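You operate a simulated robot arm through the tools that you are given. There is no shell and no other tool. Be economical: measure what you need, move in short steps, check, and stop when the job is done.

You run a simulated robot arm. Do the job below in one go: nothing can be reset, and whatever is moved stays where it is left.

## Task
Take the brown wool piece and put it on the lid top of the green case. Take the brown clip carton on the top of the timber table and put it away on the top of the fitting table. Stack the 70 screw box from the top of the filler table on top of the 45 screw box. Put the short steel rail on the top of the filler table away on the top of the timber table. Stack the can labelled "W702" from the top of the filler table on top of the can that says "W327". Take the rubble piece from the top of the timber table and leave it on the shelf of the rack table. Put the white bottle marked "primer" from the top of the fitting table on the shelf of the rack table. Fetch the teal clip carton and set it on the top of the gauge table. Turn the teal dial to 12. Put the can marked "W230" from the top of the gauge table on the shelf of the gauge table and the can that says "W472" on the shelf of the rack table. Put the teal socket box on the shelf of the rack table. Fetch the sanding block labelled "rough" from the top of the stacked cases and set it on the top of the low grey case. Do these in any order. Set down upright: brown wool piece, brown clip carton, white bottle, teal clip carton, can.

It is judged by the outcome, as a careful person would: the job done as asked, and still so three seconds after it is handed in. It fails if anything else is knocked over, pushed out of place, dropped, spilled or broken. Lids that push on must go on centred and level and be pressed home; caps that screw on are set level and turned clockwise until they are tight.

## Robot
A 6-joint arm with a fingered hand on a trunk, on a base that drives. Base frame: it is fixed to the floor where the robot stands at the start and does not move with it; the origin is under the middle of the robot, x ahead of it, y to its left, z up. Lengths are in m, angles in degrees, forces in N, time in s.
With the tool pointing down near the work surface it reaches from about 0.24 to 0.5 m from the robot's upright axis, wherever it stands. Its first joint turns from -166.0 to 166.0 degrees. Places, roughly: brown clip carton [6, -11.25, 0.75]; brown wool piece (11x6x8 cm) [0.1, -2.7, 0.6]; can with the yellow side, grey can, orange can [3.75, -10.5, 0.75]; green can, teal can, white can [10.5, -7.5, 0.75]; lid top of the green case [1.4, -5.7, 0.5]; rubble piece (4x5x3 cm) [6.8, -10.4, 0.8]; sanding block [-0.25, -4.25, 0.5]; screw box [11, -6.75, 0.75]; shelf of the gauge table [3.7, -10.7, 0.3]; shelf of the rack table [8.3, -9.9, 0.3]; short steel rail [11.25, -6.75, 0.75]; teal clip carton [5.5, -12, 0.75]; teal dial [5.5, -11.8, 0.8]; teal socket box (6x6x5 cm) [5.2, -12.1, 0.8]; top of the fitting table [5.7, -12, 0.8]; top of the gauge table (124x24 cm) [3.8, -10.54, 0.8]; top of the low grey case [0, -4.5, 0.3]; top of the timber table [6.7, -11, 0.8]; white bottle [5.75, -11.75, 0.75]. Payload 2.3 kg.
The tool frame sits at the grasp point between the pads (the TCP): z along the fingers, y along the line on which they close. The tips reach 0.022 m beyond it. The gripper opens to 0.112 m. The gripper's body begins 0.06 m behind the TCP. The gripper is a hand of 3 fingers: y runs from the thumb to the fingers, the wrist lies at [0, 0, -0.218] in the tool frame, and closing takes about 1.5 s.
Orientation is that of the tool frame in the base frame, as [roll, pitch, yaw] about the fixed x, y, z axes, in that order (R = Rz(yaw) Ry(pitch) Rx(roll)). With the fingers straight down and closing along the base's y, the tool's x points along the base's -x, its y along +y and its z along -z.

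## Interface
- The arm moves only by the tool move_arm. Its argument "increments" is one flat list of numbers, 7 for each row, row after row: the shift along the tool's x, y, z in m, then the turn, a rotation vector about the tool's x, y, z in degrees, then the finger opening in m, from 0 to 0.112. In form: [tx, ty, tz, ax, ay, az, claw, tx, ty, tz, ax, ay, az, claw, ...]. A call has 1 to 12 rows; each row shifts and turns the commanded pose from where the row before left it, along the tool's axes as they then stand. Each row takes 0.2 s and may step no farther than 0.05 m and 8.6 degrees from the row before; otherwise, or with a gripper value out of range, the whole call is refused. A pose out of reach is approached as far as the arm can. The call stops where the force on the tool passes 40 N (or 10 N more than at its start, if that is more) or the arm is blocked; 0.2 s more then pass. Each finger travels about 0.072 m/s and halts on what it meets, pressing with about 28 N; the grip force reading is that of the motor and also rises with nothing between the fingers. The clock runs only during rows and for 0.2 s after the last one: add rows that do not move to give the fingers time. It gives the time, the measured TCP pose, the force on the tool (base axes), the opening and the grip force at its end, in the units of the frame above (readings bear some noise), with the torque about the TCP (base axes, N m) and any sound that the robot's microphone picked up.
- Cameras (640 x 400 px; columns grow to the right, rows downward): "scene" is now at [0.0283, 0.1408, 1.3656]; the picture's right is [0.00, -1.00, 0.00], its down [-0.60, -0.00, -0.80] and it looks along [0.80, 0.00, -0.60] (base axes); focal length 269 px, centre (320, 200). "wrist" rides on the gripper at [0.066, 0.003, -0.08] in the tool frame; the picture's right is [-0.05, 1.00, 0.00], its down [-0.77, -0.04, -0.64] and it looks along [-0.64, -0.03, 0.77] (tool axes); focal length 275 px, centre (320, 200). There is no depth. A picture from a camera that has moved, and an enlarged one, comes with that camera's place and axes in the base frame and with its lens.
- get_image(camera): a new picture of that camera. It takes no simulated time.
- slide_trunk(by): slides the trunk up (or, below 0, down) by that many m; the arm and the scene camera ride with it, the base frame stays. It gives what a move gives, with no picture.
- base_move(legs): drives the robot by 1 to 6 legs, each [ahead, left, turn to the left] in m, m and degrees, along the robot's own axes; the way and the turn of a leg run together, so that a leg with both is an arc; at most 1.5 m and 180 degrees a leg. The arm and the cameras ride along, it lands a little off, and it stops where it bumps. It gives what a move gives.
- set_grasp(shape): the hand has 3 fingers and takes this shape, open, in about a second: jaw (thumb against the fingers, like two jaws); tri (thumb and two fingers); tip (a fingertip pinch); poke (one finger out to press); point (the index stretched); flat (the hand flat); cup (the hand cupped); fist (a fist). The gripper value then closes the fingers along that shape, each until it touches; the sizes above hold for jaw. It gives what a move gives, with no picture.
- turn_head(pan, tilt): turns the head with the scene camera to pan (to the left, within 155 degrees either way) and tilt (down, from -29 to 69), counted from straight ahead of the robot. It gives what a move gives.
- zoom(camera, box): a new picture of the part [left, top, right, bottom] of that camera's present view, enlarged. It takes no simulated time.
- sign_off(): hands the job in; it is judged then, once.

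Go step by step. Nothing tells you exact positions but the pictures and the camera data: compare them with the known pose of the tool, close in by small moves and look again before you grip or let go. The budget is 592 turns and 374 pictures, counting those below and the enlarged ones. Unless the task says otherwise, let go and move clear before handing in, and close with one line.

The tools are called after ">>>" as a command line: name --argument value ..., lists and objects as JSON in quotes. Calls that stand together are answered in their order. move_arm: Moves the arm, as the interface text tells. Its arguments: {"type":"object","properties":{"increments":{"type":"array","items":{"type":"number"}}},"required":["increments"]} The other tools are called the same way: slide_trunk (by) slides the trunk up or down; set_grasp (shape) gives the hand a shape; base_move (legs) drives the base; turn_head (pan, tilt) turns the head that bears the scene camera; get_image (camera) takes a picture; zoom (camera, box) takes an enlarged picture of a part of a camera's view; sign_off () hands the job in.

At the start:

```text
clock: 0.0
ee_pos: [0.2874, -0.0398, 0.8464]
ee_rot: [-180.0, 0.1, -180.0]
contact_force: [-0.7, 0.2, -0.7]
wrist_torque: [0.01, 0.01, -0.02]
width: 0.1123
finger_force: 0.0
shape: jaw
trunk travel left (down, up): [-0.275, 0.315]
robot x, y, heading: [0.0005, -0.0003, 0.1]
head pan, tilt: [0.1, 36.8]
```

scene: 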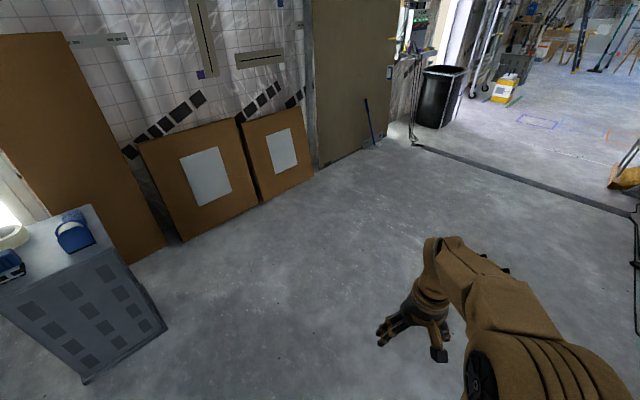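
wrist: 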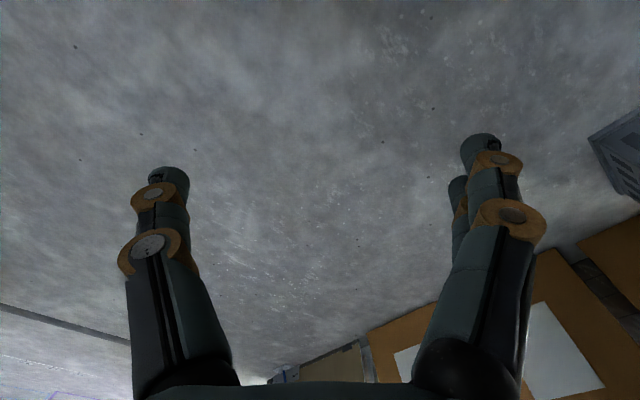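

I see an open floor ahead; the work places are to the right (−y). I look around to the right first.

>>> turn_head --pan -90 --tilt 25

>>> get_image --camera "scene"

```text
clock: 1.6
ee_pos: [0.2865, -0.0398, 0.8468]
ee_rot: [-180.0, -0.1, -180.0]
contact_force: [0.5, -0.3, 0.6]
wrist_torque: [-0.04, 0.02, 0.02]
width: 0.112
finger_force: 0.1
shape: jaw
trunk travel left (down, up): [-0.275, 0.315]
robot x, y, heading: [-0.0006, 0.0001, -0.0]
head pan, tilt: [-90.0, 25.0]
```

```text
371 pictures are left
camera scene: at [-0.0587, 0.0485, 1.3841], right [-1.0, 0.0, 0.0], down [0.0, 0.42, -0.91], along [0.0, -0.91, -0.42], focal length 269 px, centre (320, 200)
```

scene: 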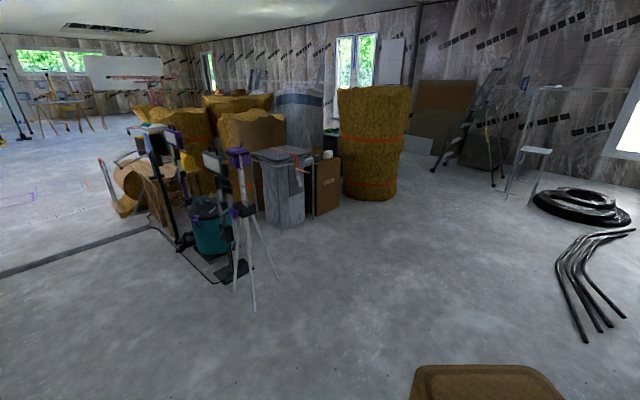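

I see a grey pedestal with items around (0.3,-2.5), likely where the brown wool lies. I zoom in.

>>> zoom --camera "scene" --box '[130, 80, 450, 280]'

>>> zoom --camera "scene" --box '[230, 130, 350, 230]'

```text
2.00 times, centred on (290, 180) of scene
camera zoom: at [-0.0587, 0.0485, 1.3841], right [-1.0, 0.0, 0.0], down [0.0, 0.42, -0.91], along [0.0, -0.91, -0.42], focal length 538 px, centre (380, 240)
```

zoom: 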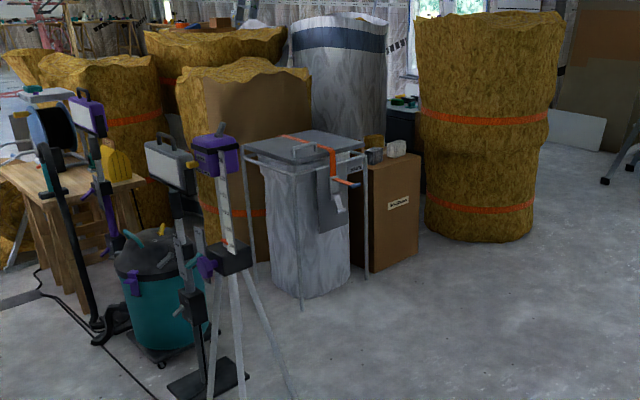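

```text
4.00 times, centred on (290, 180) of scene
camera zoom: at [-0.0587, 0.0485, 1.3841], right [-1.0, 0.0, 0.0], down [0.0, 0.42, -0.91], along [0.0, -0.91, -0.42], focal length 1076 px, centre (440, 280)
```

zoom: 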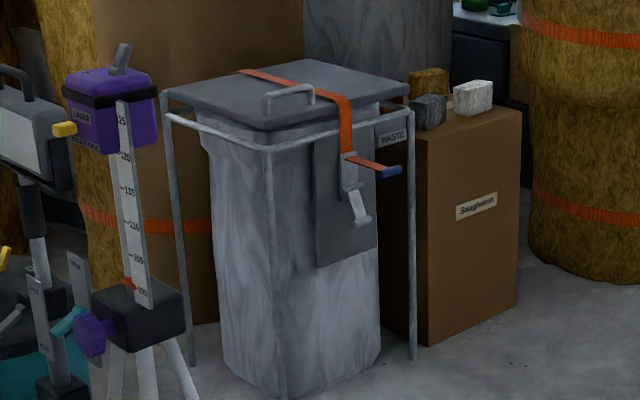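

The brown wool piece is on the brown carton around (-0.03,-2.8,0.6), behind the waste bin. I turn right, drive closer keeping clear of the tripod, and look.

>>> base_move --legs '[[0, 0, -90], [0, -0.25, 0], [1.45, 0, 0]]'

>>> turn_head --pan 0 --tilt 35

>>> get_image --camera "scene"

```text
clock: 14.1
ee_pos: [-0.3089, -1.7299, 0.8475]
ee_rot: [-179.9, 0.0, 89.2]
contact_force: [0.3, 0.0, 0.1]
wrist_torque: [-0.02, -0.04, 0.03]
width: 0.1118
finger_force: 0.1
shape: jaw
trunk travel left (down, up): [-0.275, 0.315]
robot x, y, heading: [-0.2638, -1.4459, -90.7]
head pan, tilt: [-90.0, 25.0]
```

```text
clock: 15.7
ee_pos: [-0.3102, -1.7299, 0.8463]
ee_rot: [180.0, 0.1, 89.2]
contact_force: [-0.6, -0.2, 0.0]
wrist_torque: [0.02, 0.02, 0.01]
width: 0.1117
finger_force: 0.1
shape: jaw
trunk travel left (down, up): [-0.275, 0.315]
robot x, y, heading: [-0.2658, -1.4417, -90.8]
head pan, tilt: [0.0, 35.0]
```

```text
368 pictures are left
camera scene: at [-0.1244, -1.4731, 1.3684], right [-1.0, 0.01, 0.0], down [0.01, 0.57, -0.82], along [-0.01, -0.82, -0.57], focal length 269 px, centre (320, 200)
```

scene: 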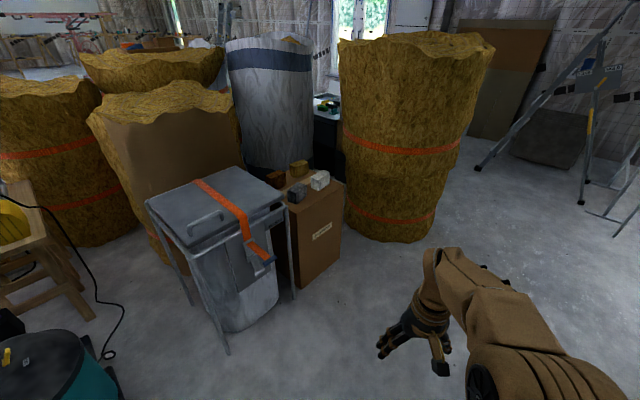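

>>> zoom --camera "scene" --box '[240, 140, 368, 220]'

```text
5.00 times, centred on (304, 180) of scene
camera zoom: at [-0.1244, -1.4731, 1.3684], right [-1.0, 0.01, 0.0], down [0.01, 0.57, -0.82], along [-0.01, -0.82, -0.57], focal length 1345 px, centre (400, 300)
```

zoom: 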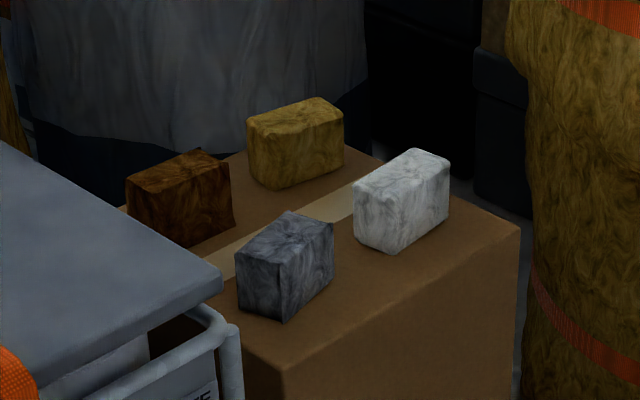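

Four wool pieces lie on the carton: brown at about (0.10,-2.77). The carton's faces stand at 45°, so I'll approach heading about −45°. First I look down to see my own base footprint.

>>> turn_head --pan 0 --tilt 69

>>> get_image --camera "scene"

```text
clock: 16.7
ee_pos: [-0.3103, -1.7282, 0.847]
ee_rot: [-180.0, 0.0, 89.2]
contact_force: [0.5, -0.6, 0.0]
wrist_torque: [0.03, -0.02, 0.0]
width: 0.1119
finger_force: 0.1
shape: jaw
trunk travel left (down, up): [-0.275, 0.315]
robot x, y, heading: [-0.2681, -1.4411, -90.8]
head pan, tilt: [0.0, 68.8]
```

```text
366 pictures are left
camera scene: at [-0.1239, -1.441, 1.3247], right [-1.0, 0.01, 0.0], down [0.01, 0.93, -0.36], along [0.0, -0.36, -0.93], focal length 269 px, centre (320, 200)
```

scene: 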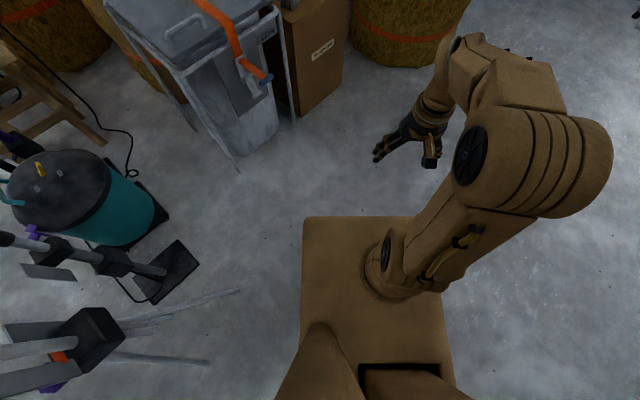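

The base is a box about 0.38 m wide with its front 0.23 m ahead of the axis. I drive to the 45° face of the carton with care.

>>> base_move --legs '[[0, 0, 45.5], [0.1, -0.778, 0], [0.45, 0, 0]]'

>>> turn_head --pan 0 --tilt 60

>>> get_image --camera "scene"

>>> get_image --camera "wrist"

```text
clock: 25.4
ee_pos: [-0.2371, -2.6196, 0.8468]
ee_rot: [-180.0, 0.1, 135.8]
contact_force: [0.5, 0.2, -0.6]
wrist_torque: [-0.02, 0.02, 0.01]
width: 0.1114
finger_force: 0.0
shape: jaw
trunk travel left (down, up): [-0.275, 0.315]
robot x, y, heading: [-0.4196, -2.3892, -43.9]
head pan, tilt: [0.0, 68.8]
```

```text
clock: 26.1
ee_pos: [-0.2371, -2.618, 0.847]
ee_rot: [-180.0, -0.1, 135.9]
contact_force: [0.6, 0.5, 0.3]
wrist_torque: [0.01, 0.0, -0.03]
width: 0.1121
finger_force: 0.0
shape: jaw
trunk travel left (down, up): [-0.275, 0.315]
robot x, y, heading: [-0.4154, -2.3918, -44.3]
head pan, tilt: [0.0, 60.0]
```

```text
365 pictures are left
camera scene: at [-0.313, -2.2942, 1.334], right [-0.7, -0.72, 0.0], down [-0.62, 0.6, -0.5], along [0.36, -0.35, -0.87], focal length 269 px, centre (320, 200)
```

scene: 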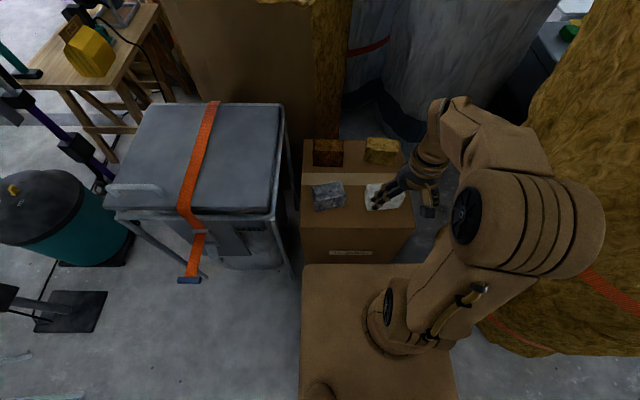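

```text
364 pictures are left
camera wrist: at [-0.2843, -2.5707, 0.9273], right [0.73, 0.69, 0.0], down [0.53, -0.56, 0.64], along [0.44, -0.46, -0.77], focal length 275 px, centre (320, 200)
```

wrist: 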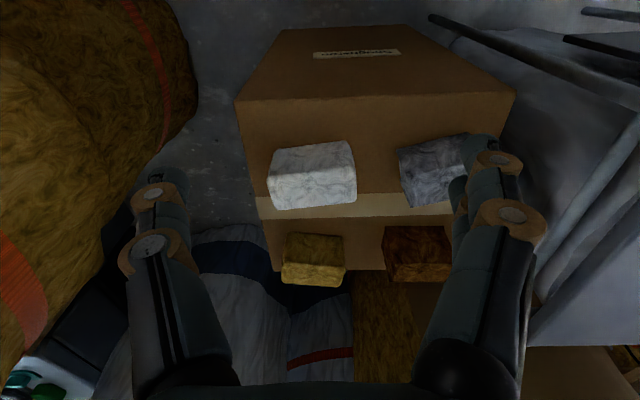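

Brown wool lies at about (0.117,-2.753), long side across my view, base front still about 0.14 m from the carton. I advance 0.09 m.

>>> base_move --legs '[[0.09, -0.015, 0]]'

>>> get_image --camera "scene"

>>> zoom --camera "scene" --box '[270, 120, 430, 220]'

```text
clock: 27.2
ee_pos: [-0.1825, -2.6929, 0.8472]
ee_rot: [180.0, 0.1, 135.9]
contact_force: [-0.3, 0.3, 0.2]
wrist_torque: [0.0, -0.01, 0.01]
width: 0.1118
finger_force: 0.0
shape: jaw
trunk travel left (down, up): [-0.275, 0.315]
robot x, y, heading: [-0.36, -2.4664, -43.7]
head pan, tilt: [0.0, 60.0]
```

```text
363 pictures are left
camera scene: at [-0.2578, -2.3689, 1.3341], right [-0.7, -0.72, 0.0], down [-0.62, 0.6, -0.5], along [0.36, -0.35, -0.87], focal length 269 px, centre (320, 200)
```

scene: 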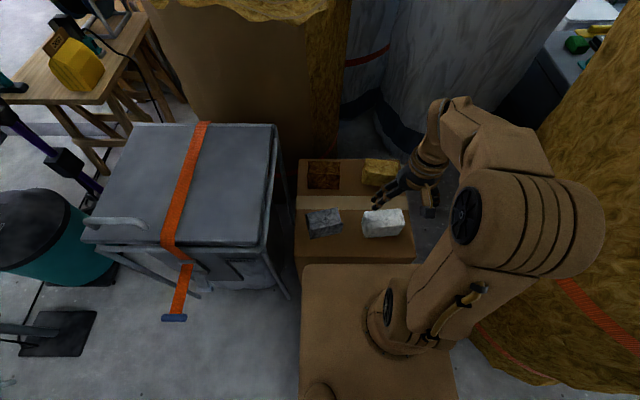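

```text
4.00 times, centred on (350, 170) of scene
camera zoom: at [-0.2578, -2.3689, 1.3341], right [-0.7, -0.72, 0.0], down [-0.62, 0.6, -0.5], along [0.36, -0.35, -0.87], focal length 1076 px, centre (200, 320)
```

zoom: 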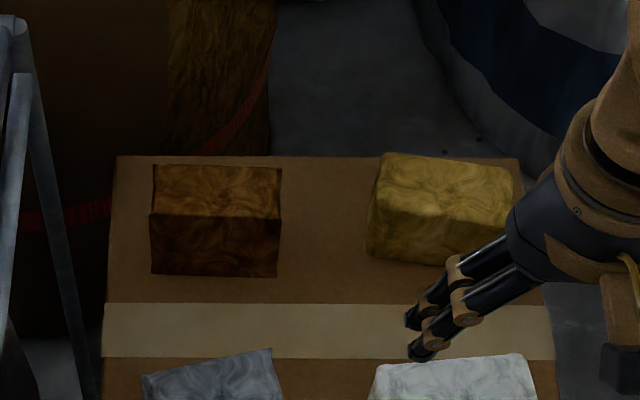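

Brown wool: centre near (0.12,-2.745,0.58), thin side fore-aft. I turn the hand 87° so that it closes fore-aft, then move above it.

>>> move_arm --increments '[0, 0, 0, 0, 0, -7.9, 0.112, 0, 0, 0, 0, 0, -7.9, 0.112, 0, 0, 0, 0, 0, -7.9, 0.112, 0, 0, 0, 0, 0, -7.9, 0.112, 0, 0, 0, 0, 0, -7.9, 0.112, 0, 0, 0, 0, 0, -7.9, 0.112, 0, 0, 0, 0, 0, -7.9, 0.112, 0, 0, 0, 0, 0, -7.9, 0.112, 0, 0, 0, 0, 0, -7.9, 0.112, 0, 0, 0, 0, 0, -7.9, 0.112, 0, 0, 0, 0, 0, -7.9, 0.112]'

>>> move_arm --increments '[-0.0266, -0.0348, 0, 0, 0, 0, 0.112, -0.0266, -0.0348, 0, 0, 0, 0, 0.112, -0.0266, -0.0348, 0, 0, 0, 0, 0.112, -0.0266, -0.0348, 0, 0, 0, 0, 0.112, -0.0266, -0.0348, 0, 0, 0, 0, 0.112, -0.0266, -0.0348, 0, 0, 0, 0, 0.112, -0.0266, -0.0348, 0, 0, 0, 0, 0.112, 0, 0, 0, 0, 0, 0, 0.112]'

>>> zoom --camera "scene" --box '[230, 80, 470, 230]'

>>> get_image --camera "wrist"

```text
clock: 29.6
ee_pos: [-0.1255, -2.6057, 0.7984]
ee_rot: [-179.6, -0.4, -137.3]
contact_force: [-0.2, 0.8, 0.2]
wrist_torque: [-0.01, 0.04, 0.0]
width: 0.1115
finger_force: 0.1
shape: jaw
out of reach, approached as far as the arm can: row 7, 8, 9, 10, 11
trunk travel left (down, up): [-0.275, 0.315]
robot x, y, heading: [-0.3611, -2.4656, -44.0]
head pan, tilt: [0.0, 60.0]
```

```text
clock: 31.4
ee_pos: [0.1057, -2.5924, 0.763]
ee_rot: [-179.7, 0.0, -137.3]
contact_force: [0.9, -0.1, -0.3]
wrist_torque: [-0.02, -0.01, -0.02]
width: 0.1117
finger_force: 0.0
shape: jaw
out of reach, approached as far as the arm can: row 4, 5, 6, 7
trunk travel left (down, up): [-0.275, 0.315]
robot x, y, heading: [-0.3608, -2.4648, -43.8]
head pan, tilt: [0.0, 60.0]
```

```text
2.67 times, centred on (350, 155) of scene
camera zoom: at [-0.2582, -2.3683, 1.334], right [-0.7, -0.72, 0.0], down [-0.62, 0.6, -0.5], along [0.36, -0.35, -0.87], focal length 718 px, centre (240, 320)
```

zoom: 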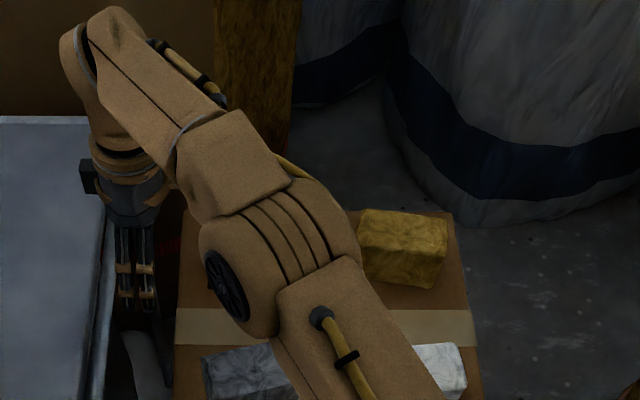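

```text
360 pictures are left
camera wrist: at [0.0538, -2.6344, 0.8433], right [-0.64, 0.77, 0.0], down [0.59, 0.5, 0.64], along [0.49, 0.41, -0.77], focal length 275 px, centre (320, 200)
```

wrist: 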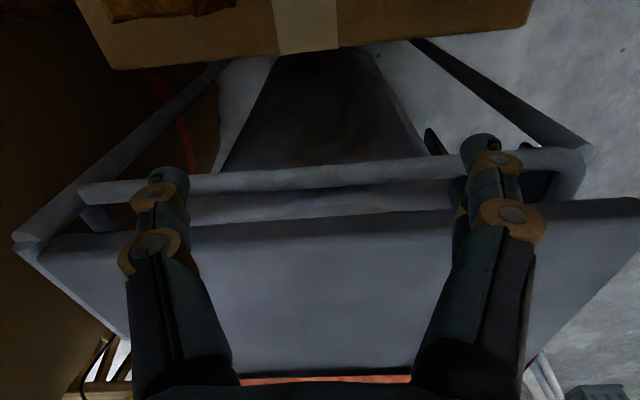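

The hand stopped short (reach limit at this height). I test whether lowering the hand extends the reach, stepping towards the wool.

>>> move_arm --increments '[0.0, -0.03, 0, 0, 0, 0, 0.112, 0.0, 0, 0, 0, 0, 0, 0.112]'

```text
clock: 32.0
ee_pos: [0.1039, -2.5981, 0.7572]
ee_rot: [-179.8, 0.1, -137.3]
contact_force: [0.7, -0.8, -0.4]
wrist_torque: [-0.01, -0.01, 0.0]
width: 0.1118
finger_force: 0.0
shape: jaw
out of reach, approached as far as the arm can: row 1
trunk travel left (down, up): [-0.275, 0.315]
robot x, y, heading: [-0.362, -2.464, -44.1]
head pan, tilt: [0.0, 60.0]
```

>>> move_arm --increments '[0.04, 0.0, 0, 0, 0, 0, 0.112, 0.04, 0, 0, 0, 0, 0, 0.112, 0.0, 0, 0, 0, 0, 0, 0.112]'

>>> get_image --camera "wrist"

>>> get_image --camera "scene"

```text
clock: 32.8
ee_pos: [0.0421, -2.6448, 0.7531]
ee_rot: [-179.6, -0.2, -137.5]
contact_force: [0.2, -0.2, -0.6]
wrist_torque: [-0.02, 0.02, -0.05]
width: 0.1118
finger_force: 0.0
shape: jaw
out of reach, approached as far as the arm can: row 2
trunk travel left (down, up): [-0.275, 0.315]
robot x, y, heading: [-0.3592, -2.4642, -43.9]
head pan, tilt: [0.0, 60.0]
```

```text
359 pictures are left
camera wrist: at [-0.0099, -2.6868, 0.8347], right [-0.64, 0.77, -0.01], down [0.59, 0.5, 0.63], along [0.49, 0.4, -0.77], focal length 275 px, centre (320, 200)
```

wrist: 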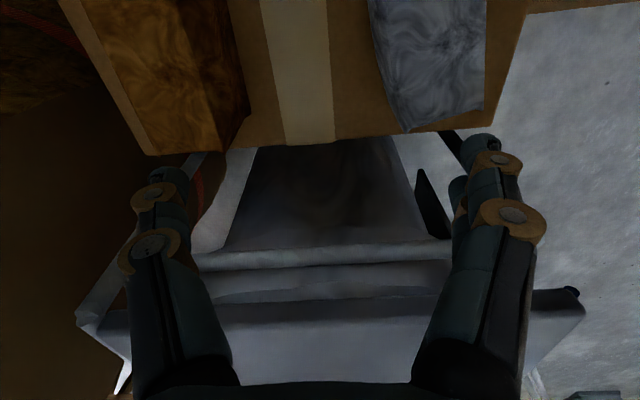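

```text
358 pictures are left
camera scene: at [-0.2582, -2.3683, 1.334], right [-0.7, -0.72, 0.0], down [-0.62, 0.6, -0.5], along [0.36, -0.35, -0.87], focal length 269 px, centre (320, 200)
```

scene: 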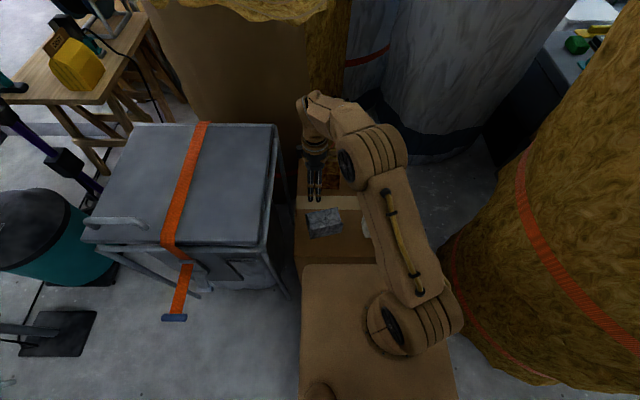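

The reach seems limited by a wrist joint in this hand orientation. I turn the hand the other way round (180°), so the thumb is on the near side.

>>> move_arm --increments '[0, 0, 0, 0, 0, 8.55, 0.112, 0, 0, 0, 0, 0, 8.55, 0.112, 0, 0, 0, 0, 0, 8.55, 0.112, 0, 0, 0, 0, 0, 8.55, 0.112, 0, 0, 0, 0, 0, 8.55, 0.112, 0, 0, 0, 0, 0, 8.55, 0.112, 0, 0, 0, 0, 0, 8.55, 0.112, 0, 0, 0, 0, 0, 8.55, 0.112, 0, 0, 0, 0, 0, 8.55, 0.112, 0, 0, 0, 0, 0, 8.55, 0.112, 0, 0, 0, 0, 0, 8.55, 0.112]'

>>> move_arm --increments '[0, 0, 0, 0, 0, 8.55, 0.112, 0, 0, 0, 0, 0, 8.55, 0.112, 0, 0, 0, 0, 0, 8.55, 0.112, 0, 0, 0, 0, 0, 8.55, 0.112, 0, 0, 0, 0, 0, 8.55, 0.112, 0, 0, 0, 0, 0, 8.55, 0.112, 0, 0, 0, 0, 0, 8.55, 0.112, 0, 0, 0, 0, 0, 8.55, 0.112, 0, 0, 0, 0, 0, 8.55, 0.112, 0, 0, 0, 0, 0, 8.55, 0.112, 0, 0, 0, 0, 0, 0, 0.112]'

```text
clock: 35.2
ee_pos: [0.0421, -2.6438, 0.7528]
ee_rot: [-180.0, 0.0, 128.6]
contact_force: [0.0, 0.2, -0.2]
wrist_torque: [-0.02, -0.02, 0.0]
width: 0.1121
finger_force: 0.0
shape: jaw
trunk travel left (down, up): [-0.275, 0.315]
robot x, y, heading: [-0.3603, -2.4655, -44.0]
head pan, tilt: [0.0, 60.0]
```

```text
clock: 37.6
ee_pos: [0.0431, -2.6446, 0.7531]
ee_rot: [-180.0, 0.0, 43.2]
contact_force: [0.4, -0.1, 0.5]
wrist_torque: [-0.02, 0.0, 0.0]
width: 0.1119
finger_force: 0.1
shape: jaw
trunk travel left (down, up): [-0.275, 0.315]
robot x, y, heading: [-0.3618, -2.4649, -44.0]
head pan, tilt: [0.0, 60.0]
```

>>> move_arm --increments '[-0.0043, 0.0417, 0, 0, 0, 0, 0.112, -0.0043, 0.0417, 0, 0, 0, 0, 0.112, -0.0043, 0.0417, 0, 0, 0, 0, 0.112, 0, 0, 0, 0, 0, 0, 0.112]'

>>> get_image --camera "wrist"

>>> zoom --camera "scene" --box '[230, 80, 470, 230]'

```text
clock: 38.6
ee_pos: [0.0694, -2.7134, 0.7517]
ee_rot: [180.0, 0.0, 43.3]
contact_force: [0.6, 0.9, 0.1]
wrist_torque: [-0.01, -0.04, 0.04]
width: 0.112
finger_force: 0.0
shape: jaw
out of reach, approached as far as the arm can: row 2, 3
trunk travel left (down, up): [-0.275, 0.315]
robot x, y, heading: [-0.365, -2.4664, -44.0]
head pan, tilt: [0.0, 60.0]
```

```text
357 pictures are left
camera wrist: at [0.12, -2.6713, 0.831], right [0.65, -0.76, 0.0], down [-0.59, -0.5, 0.64], along [-0.48, -0.41, -0.77], focal length 275 px, centre (320, 200)
```

wrist: 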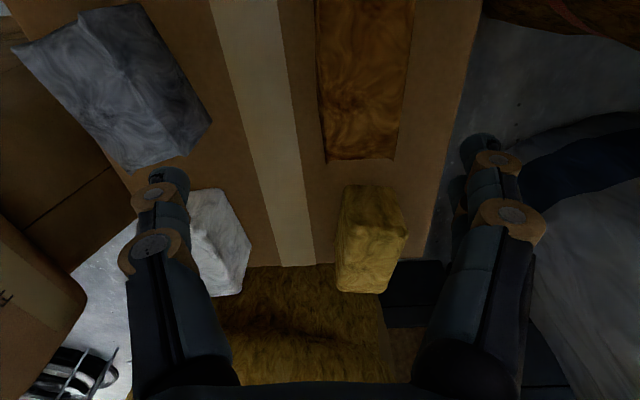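

```text
2.67 times, centred on (350, 155) of scene
camera zoom: at [-0.2583, -2.3681, 1.334], right [-0.7, -0.72, 0.0], down [-0.62, 0.6, -0.5], along [0.36, -0.35, -0.87], focal length 718 px, centre (240, 320)
```

zoom: 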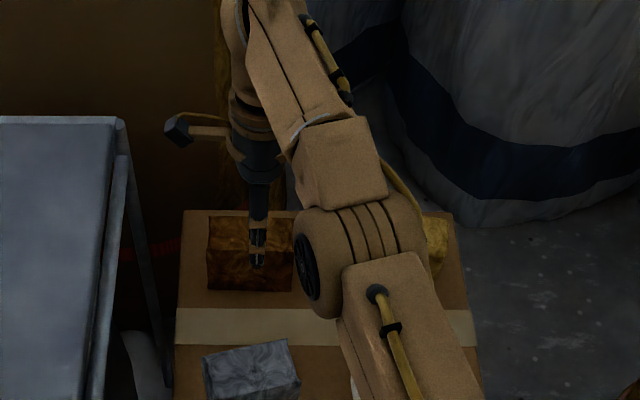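

>>> move_arm --increments '[0, 0, 0.035, 0, 0, 0, 0.112, 0, 0, 0.035, 0, 0, 0, 0.112, 0.0, 0.03, 0, 0, 0, 0, 0.112, 0, 0.03, 0, 0, 0, 0, 0.112, 0, 0, 0, 0, 0, 0, 0.112]'

```text
clock: 39.8
ee_pos: [0.0714, -2.7168, 0.6807]
ee_rot: [180.0, 0.0, 43.3]
contact_force: [-0.4, 0.4, 0.6]
wrist_torque: [0.02, 0.0, 0.01]
width: 0.1118
finger_force: 0.1
shape: jaw
out of reach, approached as far as the arm can: row 3, 4
trunk travel left (down, up): [-0.275, 0.315]
robot x, y, heading: [-0.3645, -2.4631, -44.0]
head pan, tilt: [0.0, 60.0]
```

Reach limit is about 0.505 m; I have around 0.11 m gap to the carton, so I raise the hand and creep 0.07 m closer.

>>> move_arm --increments '[0, -0.01, -0.03, 0, 0, 0, 0.112, 0, -0.01, -0.03, 0, 0, 0, 0.112]'

>>> base_move --legs '[[0.07, 0, 0]]'

>>> zoom --camera "scene" --box '[230, 80, 470, 230]'

>>> get_image --camera "wrist"

```text
clock: 40.4
ee_pos: [0.071, -2.709, 0.7418]
ee_rot: [-179.9, 0.1, 43.3]
contact_force: [-0.1, 0.7, 0.4]
wrist_torque: [0.05, 0.0, 0.0]
width: 0.1119
finger_force: 0.1
shape: jaw
out of reach, approached as far as the arm can: row 1, 2
trunk travel left (down, up): [-0.275, 0.315]
robot x, y, heading: [-0.3608, -2.4624, -44.1]
head pan, tilt: [0.0, 60.0]
```

```text
clock: 41.6
ee_pos: [0.1069, -2.7471, 0.7406]
ee_rot: [-179.9, 0.0, 42.8]
contact_force: [0.0, 0.7, 0.5]
wrist_torque: [0.02, 0.03, -0.03]
width: 0.1119
finger_force: 0.1
shape: jaw
trunk travel left (down, up): [-0.275, 0.315]
robot x, y, heading: [-0.3282, -2.4985, -44.5]
head pan, tilt: [0.0, 60.0]
stopped in leg 1: the robot was blocked; the commanded pose is now the measured one
```

```text
2.67 times, centred on (350, 155) of scene
camera zoom: at [-0.2197, -2.404, 1.334], right [-0.7, -0.71, 0.0], down [-0.62, 0.61, -0.5], along [0.36, -0.35, -0.87], focal length 718 px, centre (240, 320)
```

zoom: 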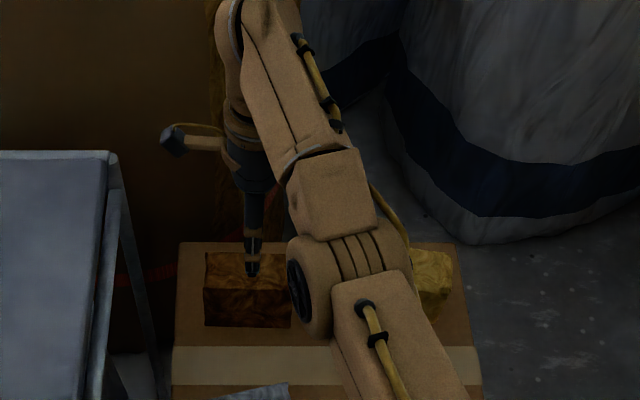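

```text
354 pictures are left
camera wrist: at [0.1564, -2.7042, 0.822], right [0.65, -0.76, 0.0], down [-0.59, -0.5, 0.64], along [-0.49, -0.41, -0.77], focal length 275 px, centre (320, 200)
```

wrist: 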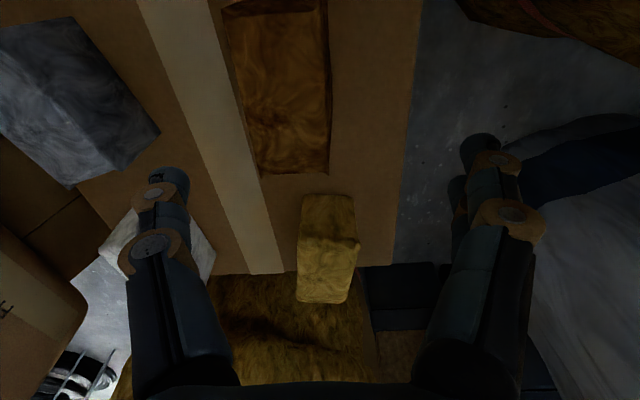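

The wrist and scene views agree that the wool's top is at z≈0.66, centre about 2 cm nearer me than the TCP. I centre and descend around it.

>>> move_arm --increments '[0.006, -0.0205, 0, 0, 0, 0, 0.112, 0, 0, 0.035, 0, 0, 0, 0.112, 0, 0, 0, 0, 0, 0, 0.112]'

>>> get_image --camera "wrist"

```text
clock: 42.4
ee_pos: [0.1134, -2.737, 0.7084]
ee_rot: [-179.8, 0.0, 42.9]
contact_force: [0.6, -0.1, 0.5]
wrist_torque: [0.0, -0.02, 0.01]
width: 0.1121
finger_force: 0.0
shape: jaw
out of reach, approached as far as the arm can: row 1
trunk travel left (down, up): [-0.275, 0.315]
robot x, y, heading: [-0.3223, -2.5003, -44.4]
head pan, tilt: [0.0, 60.0]
```

```text
353 pictures are left
camera wrist: at [0.1635, -2.6934, 0.7889], right [0.65, -0.76, 0.0], down [-0.59, -0.5, 0.64], along [-0.49, -0.41, -0.77], focal length 275 px, centre (320, 200)
```

wrist: 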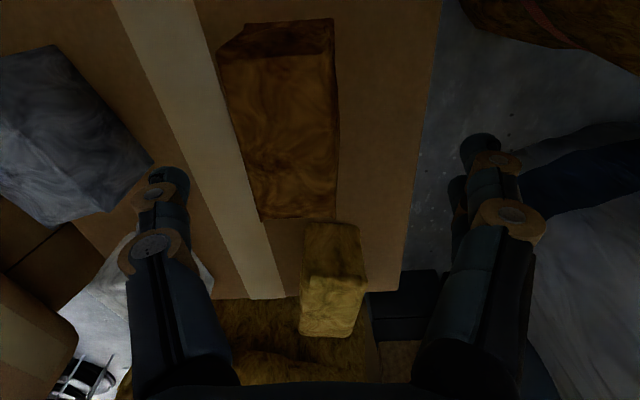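

>>> move_arm --increments '[0, -0.015, 0, 0, 0, 0, 0.112, 0, 0, 0.03, 0, 0, 0, 0.112, 0, 0, 0.03, 0, 0, 0, 0.112, 0, 0, 0, 0, 0, 0, 0.112]'

>>> get_image --camera "wrist"

>>> zoom --camera "scene" --box '[230, 80, 470, 230]'

```text
clock: 43.4
ee_pos: [0.1149, -2.7331, 0.6492]
ee_rot: [-179.8, 0.1, 42.9]
contact_force: [0.2, 0.1, 0.4]
wrist_torque: [-0.01, 0.03, -0.01]
width: 0.1118
finger_force: 0.0
shape: jaw
out of reach, approached as far as the arm can: row 1
trunk travel left (down, up): [-0.275, 0.315]
robot x, y, heading: [-0.3239, -2.498, -44.4]
head pan, tilt: [0.0, 60.0]
```

```text
352 pictures are left
camera wrist: at [0.1645, -2.6906, 0.7288], right [0.65, -0.76, 0.0], down [-0.59, -0.5, 0.64], along [-0.49, -0.41, -0.77], focal length 275 px, centre (320, 200)
```

wrist: 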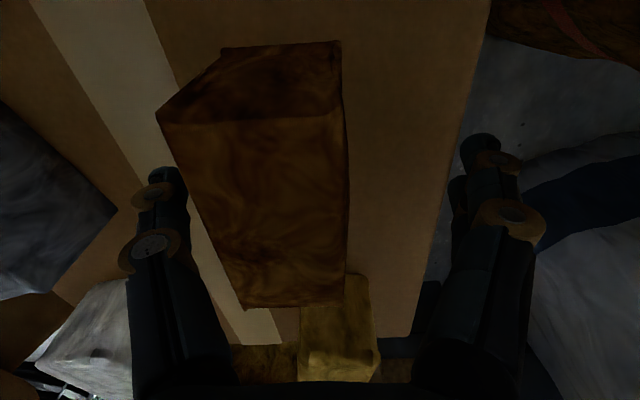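

```text
2.67 times, centred on (350, 155) of scene
camera zoom: at [-0.22, -2.4037, 1.334], right [-0.7, -0.71, 0.0], down [-0.62, 0.61, -0.5], along [0.36, -0.35, -0.87], focal length 718 px, centre (240, 320)
```

zoom: 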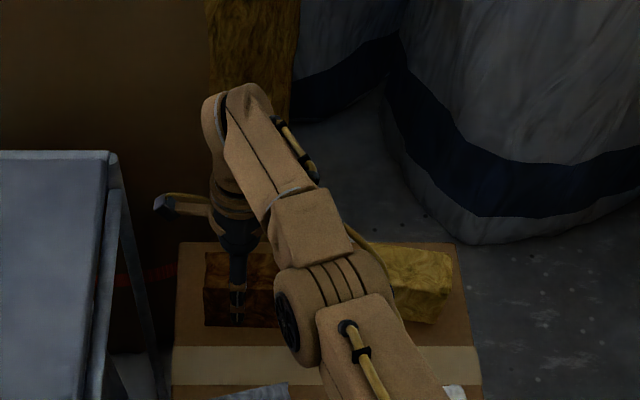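

>>> move_arm --increments '[0, -0.015, 0, 0, 0, 0, 0.112, 0, 0, 0, 0, 0, 0, 0.112]'

```text
clock: 44.0
ee_pos: [0.1159, -2.7278, 0.6478]
ee_rot: [-179.7, 0.1, 42.8]
contact_force: [-0.7, 0.3, -0.2]
wrist_torque: [-0.03, 0.02, -0.03]
width: 0.1118
finger_force: 0.0
shape: jaw
out of reach, approached as far as the arm can: row 1
trunk travel left (down, up): [-0.275, 0.315]
robot x, y, heading: [-0.3243, -2.4983, -44.6]
head pan, tilt: [0.0, 60.0]
```

>>> move_arm --increments '[0, -0.015, 0, 0, 0, 0, 0.112, 0, -0.015, 0, 0, 0, 0, 0.112]'

```text
clock: 44.6
ee_pos: [0.1156, -2.7219, 0.6446]
ee_rot: [-179.8, 0.0, 42.9]
contact_force: [-0.4, 0.4, -0.6]
wrist_torque: [0.0, -0.02, -0.01]
width: 0.1119
finger_force: 0.0
shape: jaw
out of reach, approached as far as the arm can: row 1, 2
trunk travel left (down, up): [-0.275, 0.315]
robot x, y, heading: [-0.3223, -2.4961, -44.6]
head pan, tilt: [0.0, 60.0]
```

>>> move_arm --increments '[-0.015, -0.015, 0, 0, 0, 0, 0.112, -0.015, -0.015, 0, 0, 0, 0, 0.112]'

>>> get_image --camera "wrist"

```text
clock: 45.2
ee_pos: [0.1081, -2.738, 0.6402]
ee_rot: [-179.9, -0.1, 42.8]
contact_force: [-0.6, 0.4, -0.1]
wrist_torque: [0.0, 0.02, 0.01]
width: 0.1117
finger_force: 0.1
shape: jaw
out of reach, approached as far as the arm can: row 1, 2
trunk travel left (down, up): [-0.275, 0.315]
robot x, y, heading: [-0.3248, -2.4999, -44.8]
head pan, tilt: [0.0, 60.0]
```

```text
350 pictures are left
camera wrist: at [0.1582, -2.6945, 0.7205], right [0.65, -0.76, 0.0], down [-0.59, -0.5, 0.64], along [-0.49, -0.41, -0.77], focal length 275 px, centre (320, 200)
```

wrist: 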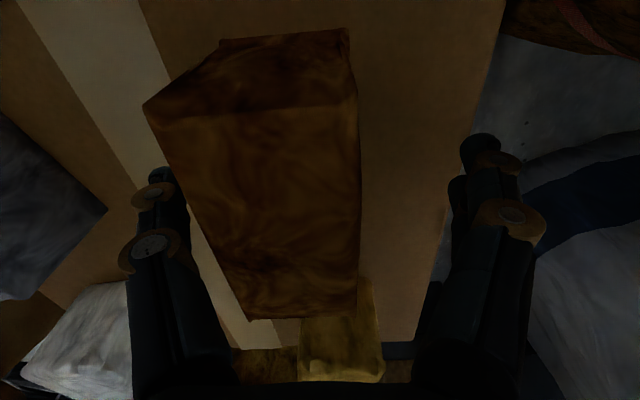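

The hand is on the reach boundary but the wool lies well between the fingers. I close on it.

>>> move_arm --increments '[0, 0, 0, 0, 0, 0, 0.07, 0, 0, 0, 0, 0, 0, 0.05, 0, 0, 0, 0, 0, 0, 0.03, 0, 0, 0, 0, 0, 0, 0.03, 0, 0, 0, 0, 0, 0, 0.03, 0, 0, 0, 0, 0, 0, 0.03, 0, 0, 0, 0, 0, 0, 0.03]'

>>> get_image --camera "wrist"

```text
clock: 46.8
ee_pos: [0.1076, -2.7371, 0.6414]
ee_rot: [-179.9, -0.1, 42.9]
contact_force: [0.3, -0.7, 0.4]
wrist_torque: [0.0, -0.01, -0.02]
width: 0.0532
finger_force: 28.4
shape: jaw
trunk travel left (down, up): [-0.275, 0.315]
robot x, y, heading: [-0.3242, -2.4988, -44.5]
head pan, tilt: [0.0, 60.0]
```

```text
349 pictures are left
camera wrist: at [0.1583, -2.6944, 0.7207], right [0.65, -0.76, 0.0], down [-0.59, -0.5, 0.64], along [-0.49, -0.41, -0.77], focal length 275 px, centre (320, 200)
```

wrist: 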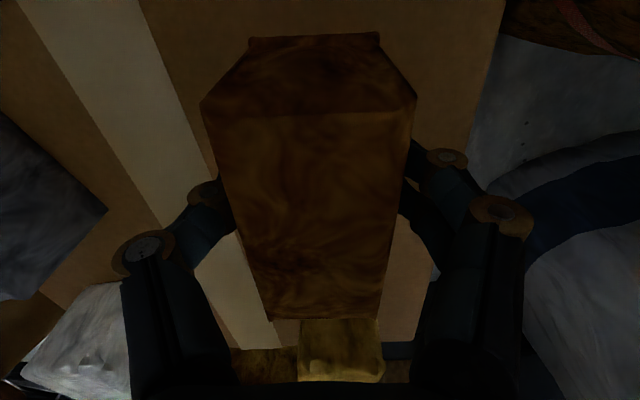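

Gripped at 5.3 cm. I lift it and bring the hand in.

>>> move_arm --increments '[0, 0, -0.04, 0, 0, 0, 0.03, 0, 0, -0.04, 0, 0, 0, 0.03, 0, 0, -0.04, 0, 0, 0, 0.03, 0, 0, -0.04, 0, 0, 0, 0.03, 0, -0.04, 0, 0, 0, 0, 0.03, 0, -0.04, 0, 0, 0, 0, 0.03, 0, -0.04, 0, 0, 0, 0, 0.03, 0, 0, 0, 0, 0, 0, 0.03]'

>>> get_image --camera "wrist"

>>> get_image --camera "scene"

```text
clock: 48.6
ee_pos: [0.1093, -2.7153, 0.8057]
ee_rot: [-179.8, 0.1, 42.9]
contact_force: [-0.1, 0.5, 0.9]
wrist_torque: [0.02, 0.0, 0.0]
width: 0.0534
finger_force: 28.2
shape: jaw
out of reach, approached as far as the arm can: row 1, 4, 5, 6, 7
trunk travel left (down, up): [-0.275, 0.315]
robot x, y, heading: [-0.3216, -2.5007, -44.6]
head pan, tilt: [0.0, 60.0]
```

```text
348 pictures are left
camera wrist: at [0.1594, -2.673, 0.8857], right [0.65, -0.76, 0.0], down [-0.59, -0.5, 0.64], along [-0.49, -0.41, -0.77], focal length 275 px, centre (320, 200)
```

wrist: 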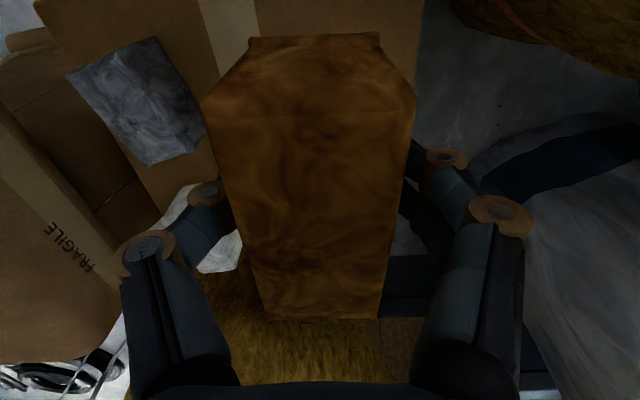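

```text
347 pictures are left
camera scene: at [-0.22, -2.4038, 1.334], right [-0.7, -0.71, 0.0], down [-0.62, 0.61, -0.5], along [0.36, -0.35, -0.87], focal length 269 px, centre (320, 200)
```

scene: 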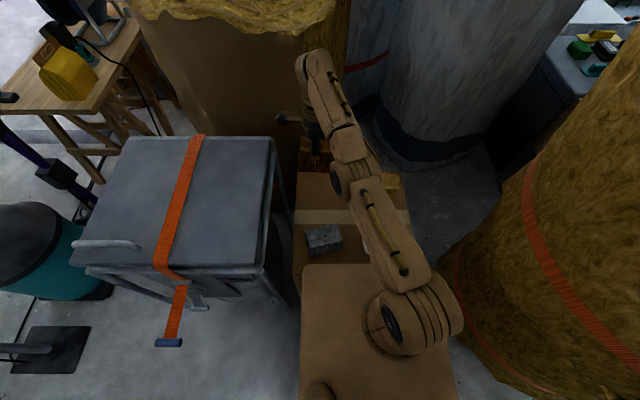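

>>> move_arm --increments '[0, -0.04, 0, 0, 0, 0, 0.03, 0, -0.04, 0, 0, 0, 0, 0.03, 0, 0, 0, 0, 0, 0, 0.03]'

```text
clock: 49.4
ee_pos: [0.1114, -2.7075, 0.8098]
ee_rot: [-179.9, 0.2, 43.0]
contact_force: [-0.1, 0.0, -1.2]
wrist_torque: [0.01, 0.02, -0.03]
width: 0.0534
finger_force: 27.9
shape: jaw
out of reach, approached as far as the arm can: row 1, 2
trunk travel left (down, up): [-0.275, 0.315]
robot x, y, heading: [-0.327, -2.5049, -44.4]
head pan, tilt: [0.0, 60.0]
```

>>> move_arm --increments '[0, 0, -0.04, 0, 0, 0, 0.03, 0, 0, -0.04, 0, 0, 0, 0.03, 0, 0, 0, 0, 0, 0, 0.03]'

```text
clock: 50.2
ee_pos: [0.1031, -2.6875, 0.8691]
ee_rot: [179.9, -0.2, 42.8]
contact_force: [-0.5, 0.0, -0.1]
wrist_torque: [0.02, -0.02, 0.0]
width: 0.0534
finger_force: 27.8
shape: jaw
out of reach, approached as far as the arm can: row 1, 2
trunk travel left (down, up): [-0.275, 0.315]
robot x, y, heading: [-0.3259, -2.4995, -44.5]
head pan, tilt: [0.0, 60.0]
```

>>> move_arm --increments '[0, -0.05, 0, 0, 0, 0, 0.03, 0, -0.05, 0, 0, 0, 0, 0.03, 0, -0.05, 0, 0, 0, 0, 0.03, 0, -0.05, 0, 0, 0, 0, 0.03, 0, 0, 0, 0, 0, 0, 0.03]'

>>> get_image --camera "scene"

```text
clock: 51.4
ee_pos: [0.1015, -2.5777, 0.916]
ee_rot: [-180.0, 0.1, 42.9]
contact_force: [0.3, 0.9, -0.7]
wrist_torque: [0.02, 0.01, 0.02]
width: 0.0535
finger_force: 28.3
shape: jaw
out of reach, approached as far as the arm can: row 1, 2, 3, 4
trunk travel left (down, up): [-0.275, 0.315]
robot x, y, heading: [-0.3244, -2.4979, -44.5]
head pan, tilt: [0.0, 60.0]
```

```text
346 pictures are left
camera scene: at [-0.22, -2.4038, 1.334], right [-0.7, -0.71, 0.0], down [-0.62, 0.61, -0.5], along [0.36, -0.35, -0.87], focal length 269 px, centre (320, 200)
```

scene: 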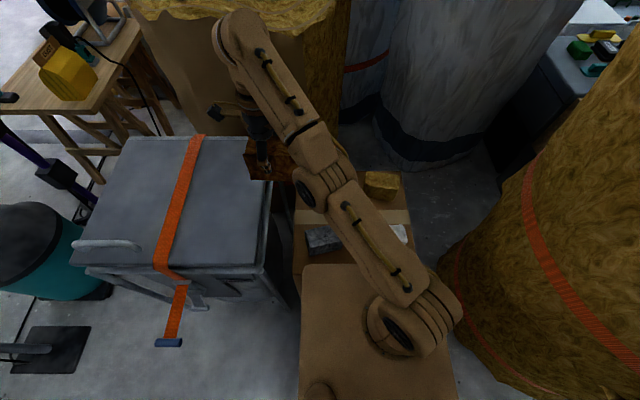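

>>> move_arm --increments '[-0.0257, -0.0238, 0.03, 0, 0, 0, 0.03, -0.0257, -0.0238, 0.03, 0, 0, 0, 0.03, -0.0257, -0.0238, 0, 0, 0, 0, 0.03, -0.0257, -0.0238, 0, 0, 0, 0, 0.03, 0, 0, 0, 0, 0, 0, 0.03]'

```text
clock: 52.6
ee_pos: [0.1006, -2.5797, 0.9167]
ee_rot: [-179.9, 0.0, 42.8]
contact_force: [0.2, 1.0, -0.4]
wrist_torque: [-0.02, -0.02, 0.02]
width: 0.0529
finger_force: 27.5
shape: jaw
out of reach, approached as far as the arm can: row 1, 2, 3, 4
trunk travel left (down, up): [-0.275, 0.315]
robot x, y, heading: [-0.3255, -2.5003, -44.5]
head pan, tilt: [0.0, 60.0]
```

>>> move_arm --increments '[-0.0257, -0.0238, 0.03, 0, 0, 0, 0.03, -0.0257, -0.0238, 0.03, 0, 0, 0, 0.03]'

>>> move_arm --increments '[-0.0257, -0.0238, 0.03, 0, 0, 0, 0.03, -0.0257, -0.0238, 0.03, 0, 0, 0, 0.03]'

```text
clock: 53.2
ee_pos: [0.1001, -2.5796, 0.9171]
ee_rot: [-179.8, 0.0, 43.0]
contact_force: [-0.3, 0.2, -0.2]
wrist_torque: [0.01, 0.0, 0.01]
width: 0.0531
finger_force: 28.2
shape: jaw
out of reach, approached as far as the arm can: row 1, 2
trunk travel left (down, up): [-0.275, 0.315]
robot x, y, heading: [-0.326, -2.5003, -44.6]
head pan, tilt: [0.0, 60.0]
```

```text
clock: 53.8
ee_pos: [0.1011, -2.5809, 0.916]
ee_rot: [-179.9, -0.1, 42.9]
contact_force: [-0.3, 0.2, 0.8]
wrist_torque: [0.03, 0.02, 0.0]
width: 0.053
finger_force: 27.9
shape: jaw
out of reach, approached as far as the arm can: row 1, 2
trunk travel left (down, up): [-0.275, 0.315]
robot x, y, heading: [-0.3254, -2.4974, -44.9]
head pan, tilt: [0.0, 60.0]
```

>>> move_arm --increments '[-0.04, 0, 0, 0, 0, 0, 0.03, -0.04, 0, 0, 0, 0, 0, 0.03, -0.04, 0, 0, 0, 0, 0, 0.03, 0, 0, 0, 0, 0, 0, 0.03]'

```text
clock: 54.8
ee_pos: [0.0772, -2.6781, 0.9165]
ee_rot: [-179.9, 0.0, 42.9]
contact_force: [0.6, -0.8, -0.8]
wrist_torque: [-0.02, 0.03, -0.01]
width: 0.0534
finger_force: 28.4
shape: jaw
out of reach, approached as far as the arm can: row 1, 2, 3
trunk travel left (down, up): [-0.275, 0.315]
robot x, y, heading: [-0.3252, -2.4973, -44.7]
head pan, tilt: [0.0, 60.0]
```

>>> move_arm --increments '[0, 0, 0.04, 0, 0, 0, 0.03, 0, 0, 0.04, 0, 0, 0, 0.03, 0, 0, 0.04, 0, 0, 0, 0.03, 0, -0.02, 0, 0, 0, 0, 0.03, 0, -0.02, 0, 0, 0, 0, 0.03, 0, 0, 0, 0, 0, 0, 0.03]'

```text
clock: 56.2
ee_pos: [0.0845, -2.6598, 0.9166]
ee_rot: [-179.8, -0.1, 42.8]
contact_force: [0.6, 0.2, -0.6]
wrist_torque: [0.01, -0.02, 0.01]
width: 0.0532
finger_force: 28.0
shape: jaw
out of reach, approached as far as the arm can: row 1, 2, 3, 4, 5
trunk travel left (down, up): [-0.275, 0.315]
robot x, y, heading: [-0.3233, -2.5022, -44.6]
head pan, tilt: [0.0, 60.0]
```

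>>> move_arm --increments '[0, 0, 0, -8, 0, 0, 0.03, 0, 0, 0, -8, 0, 0, 0.03, 0, 0, 0, 0, 0, 0, 0.03]'

>>> get_image --camera "scene"

```text
clock: 57.0
ee_pos: [0.0786, -2.6495, 1.0038]
ee_rot: [164.6, 0.4, 42.9]
contact_force: [0.3, 0.5, -0.3]
wrist_torque: [-0.05, 0.01, -0.05]
width: 0.0532
finger_force: 28.2
shape: jaw
out of reach, approached as far as the arm can: row 1, 2
trunk travel left (down, up): [-0.275, 0.315]
robot x, y, heading: [-0.3254, -2.4995, -44.5]
head pan, tilt: [0.0, 60.0]
```

```text
345 pictures are left
camera scene: at [-0.22, -2.4038, 1.334], right [-0.7, -0.71, 0.0], down [-0.62, 0.61, -0.5], along [0.36, -0.35, -0.87], focal length 269 px, centre (320, 200)
```

scene: 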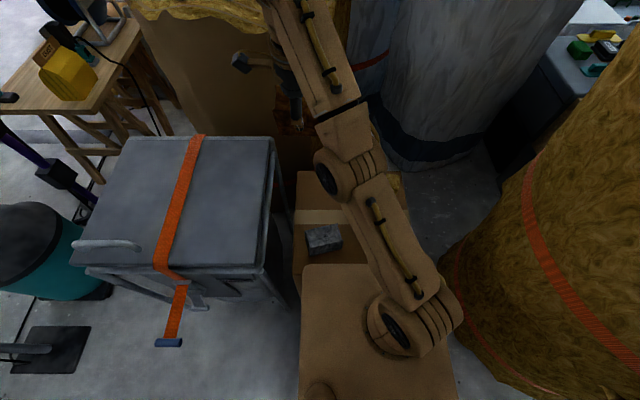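

>>> move_arm --increments '[0, 0, 0, 8, 0, 0, 0.03, 0, 0, 0, 8, 0, 0, 0.03, 0, 0, 0, 8, 0, 0, 0.03, 0, 0, 0, 8, 0, 0, 0.03, 0, 0, 0, 0, 0, 0, 0.03]'

```text
clock: 58.2
ee_pos: [0.0825, -2.6374, 0.9964]
ee_rot: [166.7, 0.6, 43.0]
contact_force: [-0.4, -0.4, -0.7]
wrist_torque: [0.01, 0.02, -0.02]
width: 0.0534
finger_force: 28.2
shape: jaw
out of reach, approached as far as the arm can: row 1, 2, 3, 4
trunk travel left (down, up): [-0.275, 0.315]
robot x, y, heading: [-0.3259, -2.5001, -44.6]
head pan, tilt: [0.0, 60.0]
```

The arm seems stuck in a stretched pose. I back the base off 0.1 m first, then try to work the arm back to its starting posture.

>>> base_move --legs '[[-0.15, 0, 0]]'

>>> move_arm --increments '[0, 0, 0.02, 0, 0, 0, 0.03, 0, 0, 0.02, 0, 0, 0, 0.03]'

>>> move_arm --increments '[0, 0, 0, 0, 0, -8, 0.03, 0, 0, 0, 0, 0, -8, 0.03, 0, 0, 0, 0, 0, -8, 0.03, 0, 0, 0, 0, 0, -8, 0.03]'

```text
clock: 59.6
ee_pos: [-0.0245, -2.5313, 0.9967]
ee_rot: [166.7, 0.6, 43.0]
contact_force: [-0.2, 0.2, 0.3]
wrist_torque: [0.01, -0.04, -0.01]
width: 0.0535
finger_force: 27.9
shape: jaw
trunk travel left (down, up): [-0.275, 0.315]
robot x, y, heading: [-0.4327, -2.3941, -44.6]
head pan, tilt: [0.0, 60.0]
```

```text
clock: 60.2
ee_pos: [-0.0228, -2.535, 0.9888]
ee_rot: [167.2, 0.9, 43.0]
contact_force: [-0.8, 0.4, -0.4]
wrist_torque: [0.03, 0.01, 0.0]
width: 0.0532
finger_force: 28.5
shape: jaw
out of reach, approached as far as the arm can: row 1, 2
trunk travel left (down, up): [-0.275, 0.315]
robot x, y, heading: [-0.433, -2.3919, -44.4]
head pan, tilt: [0.0, 60.0]
```

```text
clock: 61.2
ee_pos: [-0.0231, -2.5349, 0.9885]
ee_rot: [169.2, 7.4, 74.4]
contact_force: [0.1, -0.1, 0.1]
wrist_torque: [0.0, 0.01, -0.01]
width: 0.0531
finger_force: 28.5
shape: jaw
trunk travel left (down, up): [-0.275, 0.315]
robot x, y, heading: [-0.435, -2.3936, -44.6]
head pan, tilt: [0.0, 60.0]
```

>>> move_arm --increments '[0, 0, 0, 0, 0, -8, 0.03, 0, 0, 0, 0, 0, -8, 0.03, 0, 0, 0, 0, 0, -8, 0.03, 0, 0, 0, 0, 0, -8, 0.03, 0, 0, 0, 0, 0, -8, 0.03, 0, 0, 0, 0, 0, -8, 0.03, 0, 0, 0, 0, 0, -8, 0.03]'

>>> move_arm --increments '[0.03, 0, 0.03, 0, 0, 0, 0.03, 0.03, 0, 0.03, 0, 0, 0, 0.03, 0, 0, 0, 0, 0, 0, 0.03]'

```text
clock: 62.8
ee_pos: [-0.0231, -2.5336, 0.9894]
ee_rot: [-179.7, 13.1, 131.3]
contact_force: [0.3, -0.9, -1.0]
wrist_torque: [0.0, 0.0, 0.01]
width: 0.0531
finger_force: 28.2
shape: jaw
trunk travel left (down, up): [-0.275, 0.315]
robot x, y, heading: [-0.4359, -2.3951, -44.4]
head pan, tilt: [0.0, 60.0]
```

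```text
clock: 63.6
ee_pos: [-0.0203, -2.5253, 0.9872]
ee_rot: [-179.7, 13.0, 131.1]
contact_force: [0.0, -0.9, 0.6]
wrist_torque: [-0.02, 0.04, -0.04]
width: 0.0532
finger_force: 28.5
shape: jaw
out of reach, approached as far as the arm can: row 1, 2
trunk travel left (down, up): [-0.275, 0.315]
robot x, y, heading: [-0.4329, -2.3964, -44.5]
head pan, tilt: [0.0, 60.0]
```

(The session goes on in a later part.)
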